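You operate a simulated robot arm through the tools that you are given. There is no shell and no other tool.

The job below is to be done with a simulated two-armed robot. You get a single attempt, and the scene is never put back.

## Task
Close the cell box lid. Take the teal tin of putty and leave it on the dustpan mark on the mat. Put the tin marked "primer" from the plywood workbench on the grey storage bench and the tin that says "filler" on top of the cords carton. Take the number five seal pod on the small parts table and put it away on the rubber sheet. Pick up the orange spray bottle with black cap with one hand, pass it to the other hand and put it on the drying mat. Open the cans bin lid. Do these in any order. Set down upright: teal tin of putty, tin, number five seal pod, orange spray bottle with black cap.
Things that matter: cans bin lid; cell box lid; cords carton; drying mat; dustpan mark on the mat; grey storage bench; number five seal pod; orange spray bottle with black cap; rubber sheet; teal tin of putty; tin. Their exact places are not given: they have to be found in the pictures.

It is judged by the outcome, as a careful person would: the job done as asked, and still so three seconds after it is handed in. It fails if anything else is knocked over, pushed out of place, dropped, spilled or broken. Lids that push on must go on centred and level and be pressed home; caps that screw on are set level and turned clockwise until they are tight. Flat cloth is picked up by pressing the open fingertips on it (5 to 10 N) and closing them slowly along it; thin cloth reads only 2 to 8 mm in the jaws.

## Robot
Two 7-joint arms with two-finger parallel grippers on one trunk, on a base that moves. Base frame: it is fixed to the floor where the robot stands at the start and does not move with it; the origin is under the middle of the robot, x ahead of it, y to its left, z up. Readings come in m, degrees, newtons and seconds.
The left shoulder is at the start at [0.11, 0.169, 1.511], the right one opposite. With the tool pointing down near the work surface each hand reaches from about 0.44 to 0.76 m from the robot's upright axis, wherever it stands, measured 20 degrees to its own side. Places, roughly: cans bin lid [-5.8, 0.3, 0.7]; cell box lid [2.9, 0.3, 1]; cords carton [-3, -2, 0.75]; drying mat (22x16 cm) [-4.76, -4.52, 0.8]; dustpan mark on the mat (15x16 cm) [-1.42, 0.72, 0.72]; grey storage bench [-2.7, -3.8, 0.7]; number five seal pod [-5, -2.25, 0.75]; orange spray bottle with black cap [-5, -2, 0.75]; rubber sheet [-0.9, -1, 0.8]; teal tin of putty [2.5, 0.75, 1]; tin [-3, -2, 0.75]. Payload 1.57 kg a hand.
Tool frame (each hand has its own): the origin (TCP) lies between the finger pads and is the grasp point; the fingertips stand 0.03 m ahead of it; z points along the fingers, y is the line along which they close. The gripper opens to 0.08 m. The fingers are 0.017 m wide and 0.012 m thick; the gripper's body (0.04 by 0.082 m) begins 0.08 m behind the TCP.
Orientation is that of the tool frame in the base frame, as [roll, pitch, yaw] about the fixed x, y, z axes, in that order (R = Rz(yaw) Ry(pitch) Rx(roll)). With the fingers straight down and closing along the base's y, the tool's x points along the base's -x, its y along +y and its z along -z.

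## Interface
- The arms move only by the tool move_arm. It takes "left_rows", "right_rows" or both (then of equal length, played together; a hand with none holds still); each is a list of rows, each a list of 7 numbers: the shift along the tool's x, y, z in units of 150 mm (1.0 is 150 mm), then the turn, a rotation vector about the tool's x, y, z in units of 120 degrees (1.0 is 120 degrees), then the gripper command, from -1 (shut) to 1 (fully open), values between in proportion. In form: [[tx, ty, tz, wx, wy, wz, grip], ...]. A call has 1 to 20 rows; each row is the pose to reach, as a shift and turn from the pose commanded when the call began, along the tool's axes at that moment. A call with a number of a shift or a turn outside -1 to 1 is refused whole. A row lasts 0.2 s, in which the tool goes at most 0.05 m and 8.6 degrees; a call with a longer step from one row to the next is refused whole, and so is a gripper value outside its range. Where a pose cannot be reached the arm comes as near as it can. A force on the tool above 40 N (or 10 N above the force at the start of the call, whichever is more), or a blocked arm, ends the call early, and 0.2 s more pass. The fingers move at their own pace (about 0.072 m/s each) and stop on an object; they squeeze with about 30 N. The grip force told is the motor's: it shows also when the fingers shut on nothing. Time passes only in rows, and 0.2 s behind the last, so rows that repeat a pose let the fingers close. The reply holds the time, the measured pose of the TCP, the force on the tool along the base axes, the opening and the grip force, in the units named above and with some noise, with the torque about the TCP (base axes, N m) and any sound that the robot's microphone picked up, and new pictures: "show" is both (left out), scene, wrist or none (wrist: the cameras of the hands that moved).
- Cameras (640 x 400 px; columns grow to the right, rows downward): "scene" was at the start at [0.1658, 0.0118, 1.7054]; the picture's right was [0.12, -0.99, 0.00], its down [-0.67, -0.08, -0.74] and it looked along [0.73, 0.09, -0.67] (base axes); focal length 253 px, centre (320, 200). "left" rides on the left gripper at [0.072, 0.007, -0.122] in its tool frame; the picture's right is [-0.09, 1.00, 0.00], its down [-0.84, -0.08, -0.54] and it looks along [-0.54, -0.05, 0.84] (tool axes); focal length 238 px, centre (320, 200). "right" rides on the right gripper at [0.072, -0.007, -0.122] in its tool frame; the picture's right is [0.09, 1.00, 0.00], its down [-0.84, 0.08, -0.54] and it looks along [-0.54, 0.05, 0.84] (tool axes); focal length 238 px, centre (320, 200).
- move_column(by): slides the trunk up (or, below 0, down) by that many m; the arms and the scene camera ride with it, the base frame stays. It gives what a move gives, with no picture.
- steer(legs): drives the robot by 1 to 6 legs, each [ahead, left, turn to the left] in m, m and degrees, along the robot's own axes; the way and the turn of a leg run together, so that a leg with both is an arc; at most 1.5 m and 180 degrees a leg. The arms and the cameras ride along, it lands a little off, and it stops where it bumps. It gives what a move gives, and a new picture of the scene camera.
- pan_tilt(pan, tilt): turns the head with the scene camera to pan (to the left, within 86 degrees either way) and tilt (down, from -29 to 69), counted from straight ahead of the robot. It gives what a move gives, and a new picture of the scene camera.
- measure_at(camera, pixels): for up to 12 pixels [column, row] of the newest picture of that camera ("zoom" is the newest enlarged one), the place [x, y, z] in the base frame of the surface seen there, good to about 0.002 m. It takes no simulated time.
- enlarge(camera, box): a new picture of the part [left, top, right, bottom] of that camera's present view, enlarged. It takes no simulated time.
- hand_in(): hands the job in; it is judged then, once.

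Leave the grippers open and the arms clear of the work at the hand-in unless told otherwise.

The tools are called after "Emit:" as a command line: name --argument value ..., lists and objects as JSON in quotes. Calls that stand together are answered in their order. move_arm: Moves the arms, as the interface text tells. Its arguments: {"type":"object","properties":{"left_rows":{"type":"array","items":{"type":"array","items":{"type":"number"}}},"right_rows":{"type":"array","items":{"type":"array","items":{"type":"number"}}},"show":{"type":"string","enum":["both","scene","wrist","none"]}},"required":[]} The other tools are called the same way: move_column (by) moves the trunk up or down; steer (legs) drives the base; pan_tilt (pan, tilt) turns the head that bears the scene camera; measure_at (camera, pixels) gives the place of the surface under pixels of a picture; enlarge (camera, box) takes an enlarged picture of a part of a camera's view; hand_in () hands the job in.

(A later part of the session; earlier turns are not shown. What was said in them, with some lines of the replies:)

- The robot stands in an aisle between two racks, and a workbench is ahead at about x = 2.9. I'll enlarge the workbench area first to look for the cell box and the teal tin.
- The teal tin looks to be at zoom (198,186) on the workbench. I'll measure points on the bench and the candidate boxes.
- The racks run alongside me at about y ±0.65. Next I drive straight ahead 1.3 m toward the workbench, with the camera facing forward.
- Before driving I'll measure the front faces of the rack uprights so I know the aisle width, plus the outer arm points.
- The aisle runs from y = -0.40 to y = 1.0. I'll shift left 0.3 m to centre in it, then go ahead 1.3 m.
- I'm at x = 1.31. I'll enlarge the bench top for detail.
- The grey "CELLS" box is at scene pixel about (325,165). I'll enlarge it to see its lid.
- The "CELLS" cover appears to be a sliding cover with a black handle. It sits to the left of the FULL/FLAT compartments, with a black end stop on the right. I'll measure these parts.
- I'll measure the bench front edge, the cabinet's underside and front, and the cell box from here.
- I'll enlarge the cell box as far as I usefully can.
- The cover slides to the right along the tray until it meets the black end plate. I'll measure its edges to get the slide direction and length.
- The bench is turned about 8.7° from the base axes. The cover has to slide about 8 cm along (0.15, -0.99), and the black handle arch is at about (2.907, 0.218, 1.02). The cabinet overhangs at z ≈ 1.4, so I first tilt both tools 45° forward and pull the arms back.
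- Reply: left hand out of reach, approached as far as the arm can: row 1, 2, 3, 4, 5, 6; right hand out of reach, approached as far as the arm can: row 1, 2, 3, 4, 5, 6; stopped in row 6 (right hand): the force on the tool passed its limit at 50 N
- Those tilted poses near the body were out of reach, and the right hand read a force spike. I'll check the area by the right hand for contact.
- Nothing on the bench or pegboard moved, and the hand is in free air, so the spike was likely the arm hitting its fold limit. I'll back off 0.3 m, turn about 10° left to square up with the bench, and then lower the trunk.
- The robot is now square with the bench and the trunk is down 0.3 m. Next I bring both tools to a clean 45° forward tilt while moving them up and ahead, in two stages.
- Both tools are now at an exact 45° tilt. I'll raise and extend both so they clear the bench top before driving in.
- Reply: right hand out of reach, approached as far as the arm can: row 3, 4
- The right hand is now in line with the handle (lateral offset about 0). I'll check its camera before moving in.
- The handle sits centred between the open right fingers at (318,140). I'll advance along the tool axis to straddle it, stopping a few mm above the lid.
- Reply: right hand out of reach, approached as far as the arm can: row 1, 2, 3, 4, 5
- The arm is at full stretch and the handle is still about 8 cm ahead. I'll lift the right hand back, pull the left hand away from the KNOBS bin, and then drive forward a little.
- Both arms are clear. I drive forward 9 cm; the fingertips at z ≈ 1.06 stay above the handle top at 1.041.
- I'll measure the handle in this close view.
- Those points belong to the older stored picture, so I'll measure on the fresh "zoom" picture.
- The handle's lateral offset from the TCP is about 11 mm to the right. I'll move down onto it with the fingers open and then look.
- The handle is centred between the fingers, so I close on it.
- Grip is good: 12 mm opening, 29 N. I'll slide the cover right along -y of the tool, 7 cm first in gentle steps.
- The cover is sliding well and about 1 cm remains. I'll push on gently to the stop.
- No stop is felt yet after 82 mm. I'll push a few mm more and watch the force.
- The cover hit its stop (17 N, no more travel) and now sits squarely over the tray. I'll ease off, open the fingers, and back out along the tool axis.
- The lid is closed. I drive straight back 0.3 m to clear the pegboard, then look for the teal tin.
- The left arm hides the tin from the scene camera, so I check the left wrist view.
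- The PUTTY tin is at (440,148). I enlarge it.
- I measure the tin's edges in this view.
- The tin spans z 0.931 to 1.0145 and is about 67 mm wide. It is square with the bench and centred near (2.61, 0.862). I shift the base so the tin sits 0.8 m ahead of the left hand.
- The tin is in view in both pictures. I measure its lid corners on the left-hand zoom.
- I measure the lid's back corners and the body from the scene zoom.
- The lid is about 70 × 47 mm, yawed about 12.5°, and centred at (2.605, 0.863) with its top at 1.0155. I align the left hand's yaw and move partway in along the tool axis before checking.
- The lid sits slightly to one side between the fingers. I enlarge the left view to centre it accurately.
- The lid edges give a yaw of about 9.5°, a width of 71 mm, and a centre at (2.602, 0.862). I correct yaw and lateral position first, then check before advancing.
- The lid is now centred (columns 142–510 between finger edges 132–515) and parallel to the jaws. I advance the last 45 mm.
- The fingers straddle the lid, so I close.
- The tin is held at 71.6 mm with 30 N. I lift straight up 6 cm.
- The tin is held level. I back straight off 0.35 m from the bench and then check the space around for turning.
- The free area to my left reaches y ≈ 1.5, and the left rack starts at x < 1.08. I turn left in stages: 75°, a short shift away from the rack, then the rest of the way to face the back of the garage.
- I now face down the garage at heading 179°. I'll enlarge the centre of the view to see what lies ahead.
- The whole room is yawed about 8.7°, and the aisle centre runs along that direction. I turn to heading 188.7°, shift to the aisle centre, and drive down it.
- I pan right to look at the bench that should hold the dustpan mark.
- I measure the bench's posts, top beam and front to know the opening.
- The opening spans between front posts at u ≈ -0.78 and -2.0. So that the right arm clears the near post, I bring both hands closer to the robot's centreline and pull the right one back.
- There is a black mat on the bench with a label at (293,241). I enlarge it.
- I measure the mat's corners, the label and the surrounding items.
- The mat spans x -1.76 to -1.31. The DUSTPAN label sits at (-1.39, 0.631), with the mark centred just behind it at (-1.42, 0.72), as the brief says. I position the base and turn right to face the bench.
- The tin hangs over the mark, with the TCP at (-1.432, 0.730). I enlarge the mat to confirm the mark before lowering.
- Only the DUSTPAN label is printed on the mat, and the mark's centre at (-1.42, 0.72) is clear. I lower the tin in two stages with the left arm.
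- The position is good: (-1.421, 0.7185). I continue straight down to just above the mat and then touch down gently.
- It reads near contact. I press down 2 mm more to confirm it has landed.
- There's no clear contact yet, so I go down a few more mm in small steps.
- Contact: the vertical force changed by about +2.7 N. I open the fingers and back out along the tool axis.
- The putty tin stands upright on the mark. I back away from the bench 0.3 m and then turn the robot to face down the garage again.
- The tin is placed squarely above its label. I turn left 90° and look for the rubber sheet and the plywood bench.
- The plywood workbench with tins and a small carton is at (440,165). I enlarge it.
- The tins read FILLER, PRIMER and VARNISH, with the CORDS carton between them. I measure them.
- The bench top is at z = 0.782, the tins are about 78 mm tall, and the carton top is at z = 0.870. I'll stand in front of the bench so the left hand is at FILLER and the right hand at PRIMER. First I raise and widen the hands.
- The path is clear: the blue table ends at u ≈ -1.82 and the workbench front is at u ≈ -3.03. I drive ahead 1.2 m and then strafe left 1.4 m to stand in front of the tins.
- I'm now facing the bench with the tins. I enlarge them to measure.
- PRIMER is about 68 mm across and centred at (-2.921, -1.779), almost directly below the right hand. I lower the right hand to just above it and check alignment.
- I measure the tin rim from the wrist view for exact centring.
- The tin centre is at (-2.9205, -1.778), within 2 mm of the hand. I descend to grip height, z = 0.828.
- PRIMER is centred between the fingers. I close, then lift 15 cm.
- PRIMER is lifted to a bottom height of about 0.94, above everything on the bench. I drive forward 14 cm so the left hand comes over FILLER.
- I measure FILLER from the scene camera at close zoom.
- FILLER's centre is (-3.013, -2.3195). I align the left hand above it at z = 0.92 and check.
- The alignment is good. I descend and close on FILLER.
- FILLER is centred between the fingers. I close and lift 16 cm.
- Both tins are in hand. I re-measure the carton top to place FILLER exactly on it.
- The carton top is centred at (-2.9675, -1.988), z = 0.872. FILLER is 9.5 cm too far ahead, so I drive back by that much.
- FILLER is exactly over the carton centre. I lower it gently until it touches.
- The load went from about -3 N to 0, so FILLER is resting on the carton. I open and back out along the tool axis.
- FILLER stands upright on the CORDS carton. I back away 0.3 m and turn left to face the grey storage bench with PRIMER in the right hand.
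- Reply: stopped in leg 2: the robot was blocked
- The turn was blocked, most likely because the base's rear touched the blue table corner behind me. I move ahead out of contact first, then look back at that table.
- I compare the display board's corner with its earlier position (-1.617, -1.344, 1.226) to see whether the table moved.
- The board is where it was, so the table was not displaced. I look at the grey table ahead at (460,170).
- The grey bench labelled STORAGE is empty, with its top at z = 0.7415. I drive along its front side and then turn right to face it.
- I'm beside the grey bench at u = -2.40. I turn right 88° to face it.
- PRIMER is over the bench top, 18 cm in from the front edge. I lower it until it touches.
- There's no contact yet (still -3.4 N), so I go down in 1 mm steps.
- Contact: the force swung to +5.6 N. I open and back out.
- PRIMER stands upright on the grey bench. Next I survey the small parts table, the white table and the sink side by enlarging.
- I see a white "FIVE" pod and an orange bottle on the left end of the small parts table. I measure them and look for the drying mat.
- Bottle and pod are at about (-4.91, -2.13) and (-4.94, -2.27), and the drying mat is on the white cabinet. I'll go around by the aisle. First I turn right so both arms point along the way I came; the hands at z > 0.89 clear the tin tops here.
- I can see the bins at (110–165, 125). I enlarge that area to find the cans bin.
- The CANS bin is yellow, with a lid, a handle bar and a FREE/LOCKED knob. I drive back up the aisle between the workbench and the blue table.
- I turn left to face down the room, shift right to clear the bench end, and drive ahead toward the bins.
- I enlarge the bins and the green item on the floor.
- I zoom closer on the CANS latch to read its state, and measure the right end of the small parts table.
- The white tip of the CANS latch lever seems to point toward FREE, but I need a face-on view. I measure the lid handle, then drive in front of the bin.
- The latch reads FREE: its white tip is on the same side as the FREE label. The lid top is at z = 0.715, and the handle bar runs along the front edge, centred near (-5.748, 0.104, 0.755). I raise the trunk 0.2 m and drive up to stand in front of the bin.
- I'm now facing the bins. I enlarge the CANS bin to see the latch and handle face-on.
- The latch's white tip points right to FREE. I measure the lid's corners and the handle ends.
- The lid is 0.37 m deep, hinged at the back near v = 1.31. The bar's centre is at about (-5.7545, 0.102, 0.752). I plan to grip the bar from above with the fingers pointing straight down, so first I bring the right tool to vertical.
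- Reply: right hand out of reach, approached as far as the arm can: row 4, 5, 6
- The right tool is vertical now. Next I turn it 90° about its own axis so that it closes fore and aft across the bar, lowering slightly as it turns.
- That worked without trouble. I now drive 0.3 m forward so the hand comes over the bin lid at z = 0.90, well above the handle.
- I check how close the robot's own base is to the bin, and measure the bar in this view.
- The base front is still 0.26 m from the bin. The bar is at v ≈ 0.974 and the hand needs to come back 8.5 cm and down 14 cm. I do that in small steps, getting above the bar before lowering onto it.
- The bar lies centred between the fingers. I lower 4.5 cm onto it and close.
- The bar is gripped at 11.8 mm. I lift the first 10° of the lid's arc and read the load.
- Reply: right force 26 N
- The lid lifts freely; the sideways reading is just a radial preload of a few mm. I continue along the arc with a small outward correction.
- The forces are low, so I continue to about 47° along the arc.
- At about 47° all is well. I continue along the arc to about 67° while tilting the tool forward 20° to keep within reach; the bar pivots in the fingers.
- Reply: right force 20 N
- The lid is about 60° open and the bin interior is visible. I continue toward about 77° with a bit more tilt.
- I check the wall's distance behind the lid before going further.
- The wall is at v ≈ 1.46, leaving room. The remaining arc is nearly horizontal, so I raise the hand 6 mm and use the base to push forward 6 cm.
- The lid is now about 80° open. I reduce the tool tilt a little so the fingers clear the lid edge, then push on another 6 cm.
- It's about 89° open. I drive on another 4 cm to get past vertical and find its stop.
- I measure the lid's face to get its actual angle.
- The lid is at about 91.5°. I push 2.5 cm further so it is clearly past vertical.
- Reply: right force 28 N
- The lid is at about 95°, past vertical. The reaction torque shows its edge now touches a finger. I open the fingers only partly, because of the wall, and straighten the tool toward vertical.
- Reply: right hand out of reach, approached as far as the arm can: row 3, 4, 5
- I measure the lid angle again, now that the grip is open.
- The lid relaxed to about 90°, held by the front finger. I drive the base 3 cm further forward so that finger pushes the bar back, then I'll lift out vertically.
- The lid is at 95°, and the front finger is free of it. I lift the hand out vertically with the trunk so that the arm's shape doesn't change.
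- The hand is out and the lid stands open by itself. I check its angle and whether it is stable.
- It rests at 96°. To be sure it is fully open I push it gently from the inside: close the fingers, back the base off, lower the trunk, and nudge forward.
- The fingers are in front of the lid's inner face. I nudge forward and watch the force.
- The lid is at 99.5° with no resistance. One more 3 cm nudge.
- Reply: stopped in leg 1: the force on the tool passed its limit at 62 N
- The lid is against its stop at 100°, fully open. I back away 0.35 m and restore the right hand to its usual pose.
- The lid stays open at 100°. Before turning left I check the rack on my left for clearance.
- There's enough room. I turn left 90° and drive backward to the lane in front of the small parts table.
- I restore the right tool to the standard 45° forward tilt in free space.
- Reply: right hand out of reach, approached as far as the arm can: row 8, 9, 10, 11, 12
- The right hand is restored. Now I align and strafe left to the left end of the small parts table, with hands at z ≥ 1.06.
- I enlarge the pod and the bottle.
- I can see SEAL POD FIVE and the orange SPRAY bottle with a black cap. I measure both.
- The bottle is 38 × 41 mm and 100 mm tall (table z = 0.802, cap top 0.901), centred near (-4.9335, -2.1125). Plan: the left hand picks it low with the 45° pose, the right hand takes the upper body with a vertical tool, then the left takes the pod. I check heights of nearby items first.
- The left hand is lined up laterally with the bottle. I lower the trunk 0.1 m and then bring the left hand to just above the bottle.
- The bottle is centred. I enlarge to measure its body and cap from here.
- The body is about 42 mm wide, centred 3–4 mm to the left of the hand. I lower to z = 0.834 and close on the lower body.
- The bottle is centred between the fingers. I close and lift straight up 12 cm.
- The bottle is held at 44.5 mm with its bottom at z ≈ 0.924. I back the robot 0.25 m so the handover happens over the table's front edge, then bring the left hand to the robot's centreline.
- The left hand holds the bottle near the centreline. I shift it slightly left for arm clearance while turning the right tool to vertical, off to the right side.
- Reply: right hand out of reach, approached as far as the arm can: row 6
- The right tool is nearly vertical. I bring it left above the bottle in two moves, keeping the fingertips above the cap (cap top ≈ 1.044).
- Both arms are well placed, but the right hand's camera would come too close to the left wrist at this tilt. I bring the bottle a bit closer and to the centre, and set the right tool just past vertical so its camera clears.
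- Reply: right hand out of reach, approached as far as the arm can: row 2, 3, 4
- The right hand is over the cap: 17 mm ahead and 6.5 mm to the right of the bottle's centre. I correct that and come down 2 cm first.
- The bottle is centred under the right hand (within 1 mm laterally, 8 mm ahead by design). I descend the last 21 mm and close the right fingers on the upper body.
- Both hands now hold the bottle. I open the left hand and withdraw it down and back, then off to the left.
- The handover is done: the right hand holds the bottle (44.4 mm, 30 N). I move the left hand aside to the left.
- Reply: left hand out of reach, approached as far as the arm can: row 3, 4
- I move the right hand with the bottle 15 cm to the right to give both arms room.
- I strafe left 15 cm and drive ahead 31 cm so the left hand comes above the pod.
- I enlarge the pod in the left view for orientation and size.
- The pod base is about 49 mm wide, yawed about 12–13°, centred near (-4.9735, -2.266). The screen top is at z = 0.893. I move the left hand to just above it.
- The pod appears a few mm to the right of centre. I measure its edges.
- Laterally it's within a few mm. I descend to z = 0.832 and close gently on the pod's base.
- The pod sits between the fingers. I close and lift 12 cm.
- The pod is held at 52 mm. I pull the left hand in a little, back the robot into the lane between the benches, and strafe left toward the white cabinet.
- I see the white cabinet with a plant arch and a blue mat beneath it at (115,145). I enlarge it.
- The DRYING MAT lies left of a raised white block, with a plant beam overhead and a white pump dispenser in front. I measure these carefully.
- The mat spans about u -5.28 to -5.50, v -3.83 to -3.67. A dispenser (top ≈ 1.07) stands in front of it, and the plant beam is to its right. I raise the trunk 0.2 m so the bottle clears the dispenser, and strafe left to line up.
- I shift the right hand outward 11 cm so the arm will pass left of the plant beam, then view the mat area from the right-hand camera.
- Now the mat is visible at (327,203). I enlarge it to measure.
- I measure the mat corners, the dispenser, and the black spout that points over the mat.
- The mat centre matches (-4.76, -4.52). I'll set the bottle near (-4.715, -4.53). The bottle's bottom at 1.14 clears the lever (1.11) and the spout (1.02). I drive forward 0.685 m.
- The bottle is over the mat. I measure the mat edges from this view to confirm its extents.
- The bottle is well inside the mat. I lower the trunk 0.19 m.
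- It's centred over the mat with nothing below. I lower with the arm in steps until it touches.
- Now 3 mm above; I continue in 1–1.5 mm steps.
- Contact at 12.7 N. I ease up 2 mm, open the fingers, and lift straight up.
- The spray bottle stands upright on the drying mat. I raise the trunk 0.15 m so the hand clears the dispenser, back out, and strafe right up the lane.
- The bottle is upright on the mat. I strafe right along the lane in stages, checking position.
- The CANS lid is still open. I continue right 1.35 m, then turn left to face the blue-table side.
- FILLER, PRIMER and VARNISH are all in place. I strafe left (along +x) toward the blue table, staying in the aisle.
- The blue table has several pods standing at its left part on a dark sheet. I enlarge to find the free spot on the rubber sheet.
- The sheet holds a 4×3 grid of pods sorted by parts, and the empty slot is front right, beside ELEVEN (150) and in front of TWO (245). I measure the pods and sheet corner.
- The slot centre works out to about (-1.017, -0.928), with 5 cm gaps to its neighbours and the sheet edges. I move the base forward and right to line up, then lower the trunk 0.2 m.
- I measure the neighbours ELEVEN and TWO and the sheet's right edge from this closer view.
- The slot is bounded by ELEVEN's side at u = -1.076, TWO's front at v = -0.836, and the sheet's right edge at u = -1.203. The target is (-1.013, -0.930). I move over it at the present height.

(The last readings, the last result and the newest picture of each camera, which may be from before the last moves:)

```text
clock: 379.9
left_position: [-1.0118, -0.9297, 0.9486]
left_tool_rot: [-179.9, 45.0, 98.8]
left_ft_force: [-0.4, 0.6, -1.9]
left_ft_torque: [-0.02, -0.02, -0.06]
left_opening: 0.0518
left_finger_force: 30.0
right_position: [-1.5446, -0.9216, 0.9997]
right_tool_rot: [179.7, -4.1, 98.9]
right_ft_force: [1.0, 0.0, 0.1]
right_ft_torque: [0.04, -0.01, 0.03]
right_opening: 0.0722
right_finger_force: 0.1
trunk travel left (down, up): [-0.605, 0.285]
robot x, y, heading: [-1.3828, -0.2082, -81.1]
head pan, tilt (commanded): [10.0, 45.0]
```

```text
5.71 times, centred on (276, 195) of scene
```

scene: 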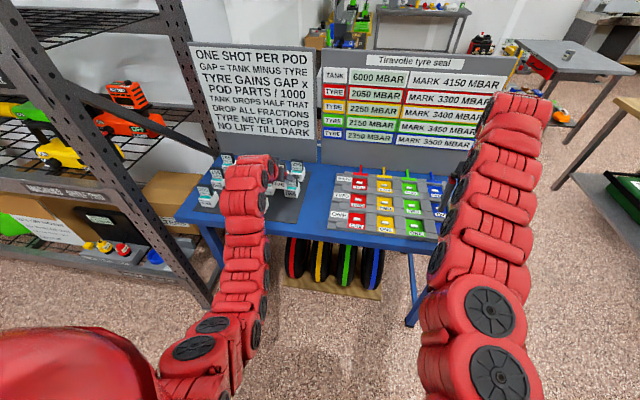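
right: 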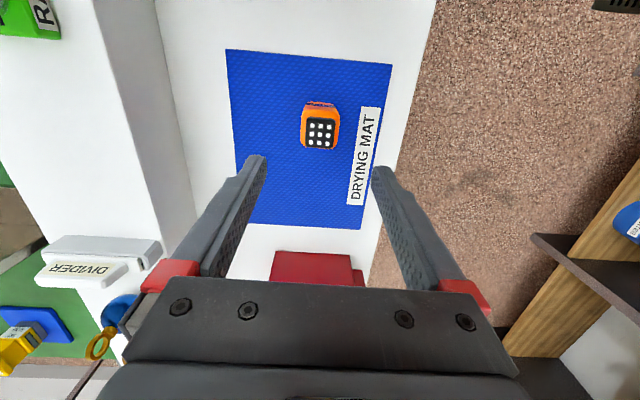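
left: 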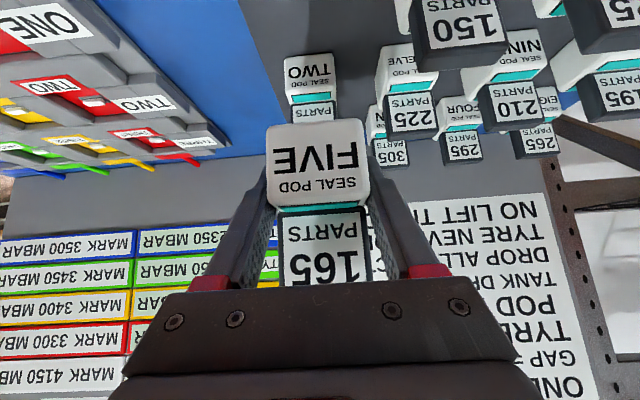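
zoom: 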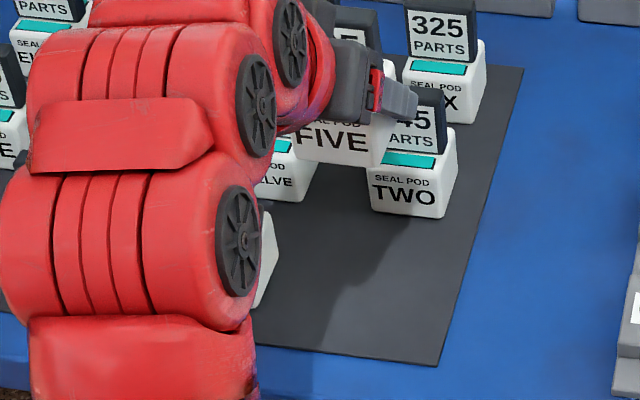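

The pod is right over the slot (u = -1.141, v = -0.766). I lower straight down, slowing near the sheet.

Emit:
move_arm --left_rows '[[0.12, 0, 0.12, 0, 0, 0, -1], [0.24, 0, 0.24, 0, 0, 0, -1], [0.36, 0, 0.36, 0, 0, 0, -1], [0.48, 0, 0.48, 0, 0, 0, -1], [0.57, 0, 0.57, 0, 0, 0, -1], [0.6, 0, 0.6, 0, 0, 0, -1], [0.615, 0, 0.615, 0, 0, 0, -1]]' --show "both"

```text
clock: 381.5
left_position: [-1.0133, -0.9295, 0.8175]
left_tool_rot: [-180.0, 44.9, 98.9]
left_ft_force: [0.5, -0.3, -0.3]
left_ft_torque: [0.01, -0.01, 0.03]
left_opening: 0.052
left_finger_force: 29.7
right_position: [-1.5437, -0.9222, 1.001]
right_tool_rot: [179.9, -4.0, 99.0]
right_ft_force: [0.3, -0.5, 0.5]
right_ft_torque: [0.01, 0.01, 0.0]
right_opening: 0.0722
right_finger_force: 0.0
trunk travel left (down, up): [-0.605, 0.285]
robot x, y, heading: [-1.3839, -0.2053, -81.5]
head pan, tilt (commanded): [10.0, 45.0]
```

scene: 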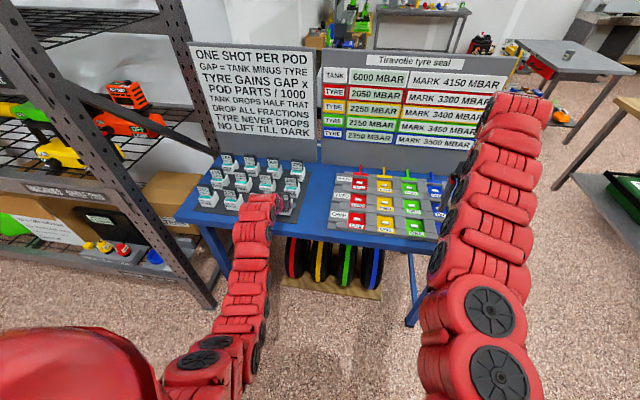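
left: 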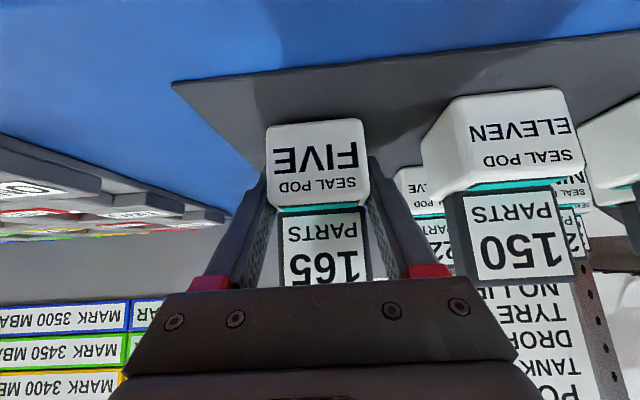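

Almost down. I continue in 1 mm steps.

Emit:
move_arm --left_rows '[[0.005, 0, 0.005, 0, 0, 0, -1], [0.01, 0, 0.01, 0, 0, 0, -1], [0.015, 0, 0.015, 0, 0, 0, -1]]' --show "none"

```text
clock: 382.3
left_position: [-1.0127, -0.9306, 0.815]
left_tool_rot: [-180.0, 45.0, 98.9]
left_ft_force: [-0.5, -0.3, -2.1]
left_ft_torque: [-0.01, 0.0, 0.0]
left_opening: 0.0517
left_finger_force: 30.2
right_position: [-1.5435, -0.9232, 1.0004]
right_tool_rot: [179.7, -4.1, 98.9]
right_ft_force: [0.7, 0.4, 0.0]
right_ft_torque: [0.01, 0.0, 0.02]
right_opening: 0.0722
right_finger_force: 0.1
trunk travel left (down, up): [-0.605, 0.285]
robot x, y, heading: [-1.3814, -0.2101, -81.2]
head pan, tilt (commanded): [10.0, 45.0]
```

Emit:
move_arm --left_rows '[[0.005, 0, 0.005, 0, 0, 0, -1], [0.009, 0, 0.009, 0, 0, 0, -1], [0.012, 0, 0.012, 0, 0, 0, -1]]' --show "none"

```text
clock: 383.1
left_position: [-1.0118, -0.9305, 0.8154]
left_tool_rot: [179.9, 45.3, 99.0]
left_ft_force: [2.8, -6.3, 11.0]
left_ft_torque: [0.11, 0.06, -0.01]
left_opening: 0.0517
left_finger_force: 29.9
right_position: [-1.5451, -0.9227, 1.0018]
right_tool_rot: [179.7, -4.2, 98.9]
right_ft_force: [0.3, -0.4, 0.5]
right_ft_torque: [0.01, 0.0, -0.01]
right_opening: 0.0721
right_finger_force: 0.1
trunk travel left (down, up): [-0.605, 0.285]
robot x, y, heading: [-1.3808, -0.2106, -81.3]
head pan, tilt (commanded): [10.0, 45.0]
```

Contact at 11 N. I ease up, open only to 66 mm so as not to touch ELEVEN, and back out along the tool axis.

Emit:
move_arm --left_rows '[[-0.009, 0, -0.009, 0, 0, 0, -1], [-0.009, 0, -0.009, 0, 0, 0, 0.4], [-0.009, 0, -0.009, 0, 0, 0, 0.65], [-0.009, 0, -0.009, 0, 0, 0, 0.65], [-0.009, 0, -0.1, 0, 0, 0, 0.65], [-0.009, 0, -0.25, 0, 0, 0, 0.65], [-0.009, 0, -0.45, 0, 0, 0, 0.65], [-0.009, 0, -0.7, 0, 0, 0, 0.65], [-0.009, 0, -0.95, 0, 0, 0, 0.65]]' --show "both"

```text
clock: 385.1
left_position: [-1.0278, -0.8323, 0.9163]
left_tool_rot: [-179.9, 45.1, 98.8]
left_ft_force: [-0.9, 0.3, -0.7]
left_ft_torque: [0.0, -0.03, -0.02]
left_opening: 0.0661
left_finger_force: 0.1
right_position: [-1.5439, -0.9232, 1.0]
right_tool_rot: [179.8, -4.0, 98.9]
right_ft_force: [-0.4, 0.3, -0.7]
right_ft_torque: [0.0, -0.03, 0.02]
right_opening: 0.0718
right_finger_force: 0.1
trunk travel left (down, up): [-0.605, 0.285]
robot x, y, heading: [-1.3798, -0.2079, -81.1]
head pan, tilt (commanded): [10.0, 45.0]
```

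scene: 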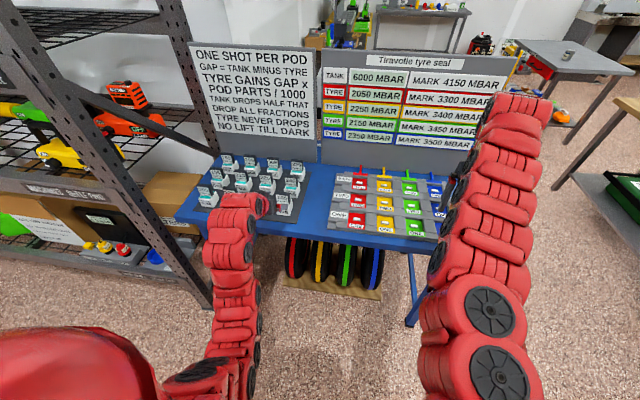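
left: 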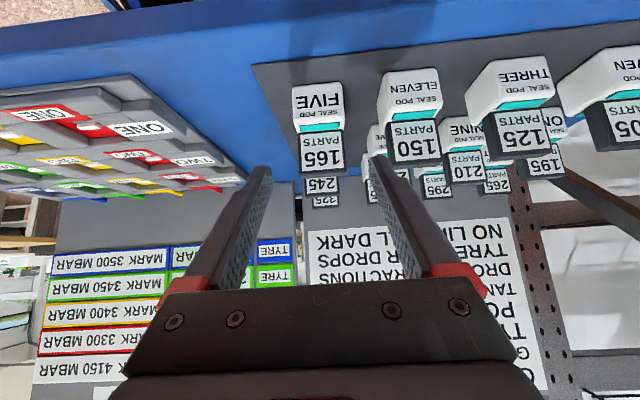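

Pod FIVE stands in its slot. I back away 0.3 m, open both grippers and check the table.

Emit:
steer --legs '[[-0.3, 0, 0]]'

Emit:
move_arm --left_rows '[[-0.1, 0, -0.1, 0, 0, 0, 1], [-0.25, 0, -0.1, 0, 0, 0, 1], [-0.25, 0, -0.1, 0, 0, 0, 1]]' --right_rows '[[0, 0, 0, 0, 0, 0, 1], [0, 0, 0, 0, 0, 0, 1], [0, 0, 0, 0, 0, 0, 1]]' --show "scene"

Emit:
enlarge --camera "scene" --box '[170, 120, 330, 220]'

```text
clock: 387.2
left_position: [-1.0724, -0.5304, 0.9146]
left_tool_rot: [-179.9, 45.1, 99.1]
left_ft_force: [0.3, -0.2, 0.6]
left_ft_torque: [0.0, -0.03, 0.01]
left_opening: 0.0656
left_finger_force: 0.1
right_position: [-1.5888, -0.6236, 1.0002]
right_tool_rot: [179.6, -4.1, 99.1]
right_ft_force: [0.6, 0.0, -0.7]
right_ft_torque: [-0.02, -0.03, -0.02]
right_opening: 0.0719
right_finger_force: 0.1
trunk travel left (down, up): [-0.605, 0.285]
robot x, y, heading: [-1.4305, 0.0853, -81.0]
head pan, tilt (commanded): [10.0, 45.0]
```

scene: 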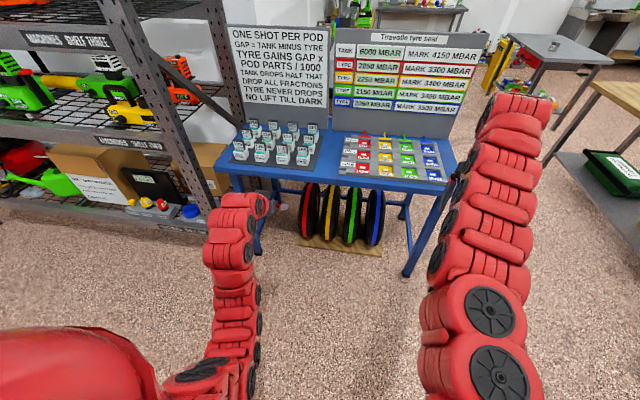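

```text
clock: 388.0
left_position: [-1.0702, -0.5463, 0.9529]
left_tool_rot: [-179.8, 45.0, 99.0]
left_ft_force: [1.1, -0.9, 0.0]
left_ft_torque: [-0.02, 0.03, 0.03]
left_opening: 0.0799
left_finger_force: 0.0
right_position: [-1.587, -0.6237, 0.9998]
right_tool_rot: [179.8, -4.1, 99.2]
right_ft_force: [-0.1, 0.1, -0.7]
right_ft_torque: [-0.01, 0.02, 0.0]
right_opening: 0.0802
right_finger_force: 0.1
trunk travel left (down, up): [-0.605, 0.285]
robot x, y, heading: [-1.4274, 0.0889, -81.3]
head pan, tilt (commanded): [10.0, 45.0]
```

scene: 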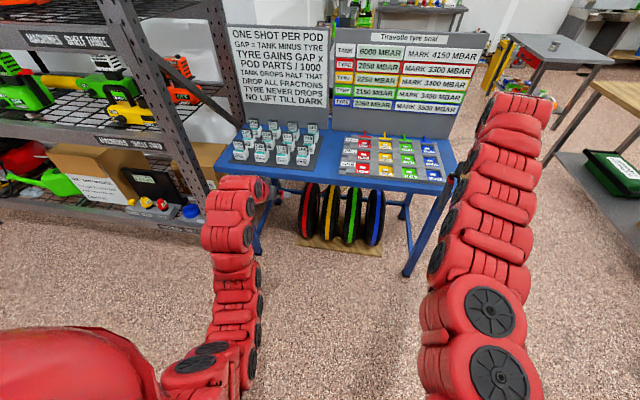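

```text
4.00 times, centred on (250, 170) of scene
```

zoom: 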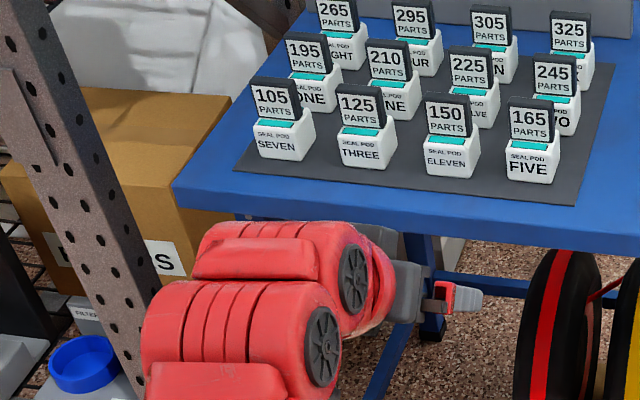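

All twelve pods stand upright with FIVE (165) in its place, and both grippers are open and clear. Every task has been checked in the pictures: cell box closed, putty on the dustpan mark, PRIMER on the grey bench, FILLER on the CORDS carton, spray bottle handed over and on the drying mat, and CANS lid open. I hand the job in.

Emit:
hand_in

```text
The job is handed in.
```

I finished all the tasks and handed the job in; I don't have the judge's verdict. I checked each item in the camera pictures after placing it.

| Task | Result |
|---|---|
| Cell box lid | Slid shut until it met its stop, about 8 cm of travel |
| Teal tin of putty | Upright just behind the DUSTPAN label on the mat |
| Tin marked "primer" | Upright on the grey bench labelled STORAGE |
| Tin that says "filler" | Upright, centred on top of the cords carton |
| Number five seal pod | Upright on the rubber sheet, in the one empty slot beside pod eleven |
| Orange spray bottle | Picked up with the left hand, passed to the right in mid-air, upright on the drying mat |
| Cans bin lid | Open against its stop at about 100°, staying up by itself |

- **Dustpan mark:** only the printed DUSTPAN label is visible on the mat, with no outline. I placed the putty tin at the position the brief gave, directly behind that label.
- **Bump:** during one turn the base was blocked, most likely by a corner of the blue table that holds the pods. The table's display board had not moved, and all twelve pods were standing at the end.

Nothing was knocked over or dropped that I could see. I did not drive back at the end to re-inspect the putty tin, which I last saw upright just after setting it down. Both grippers are open and the arms are clear of the work.
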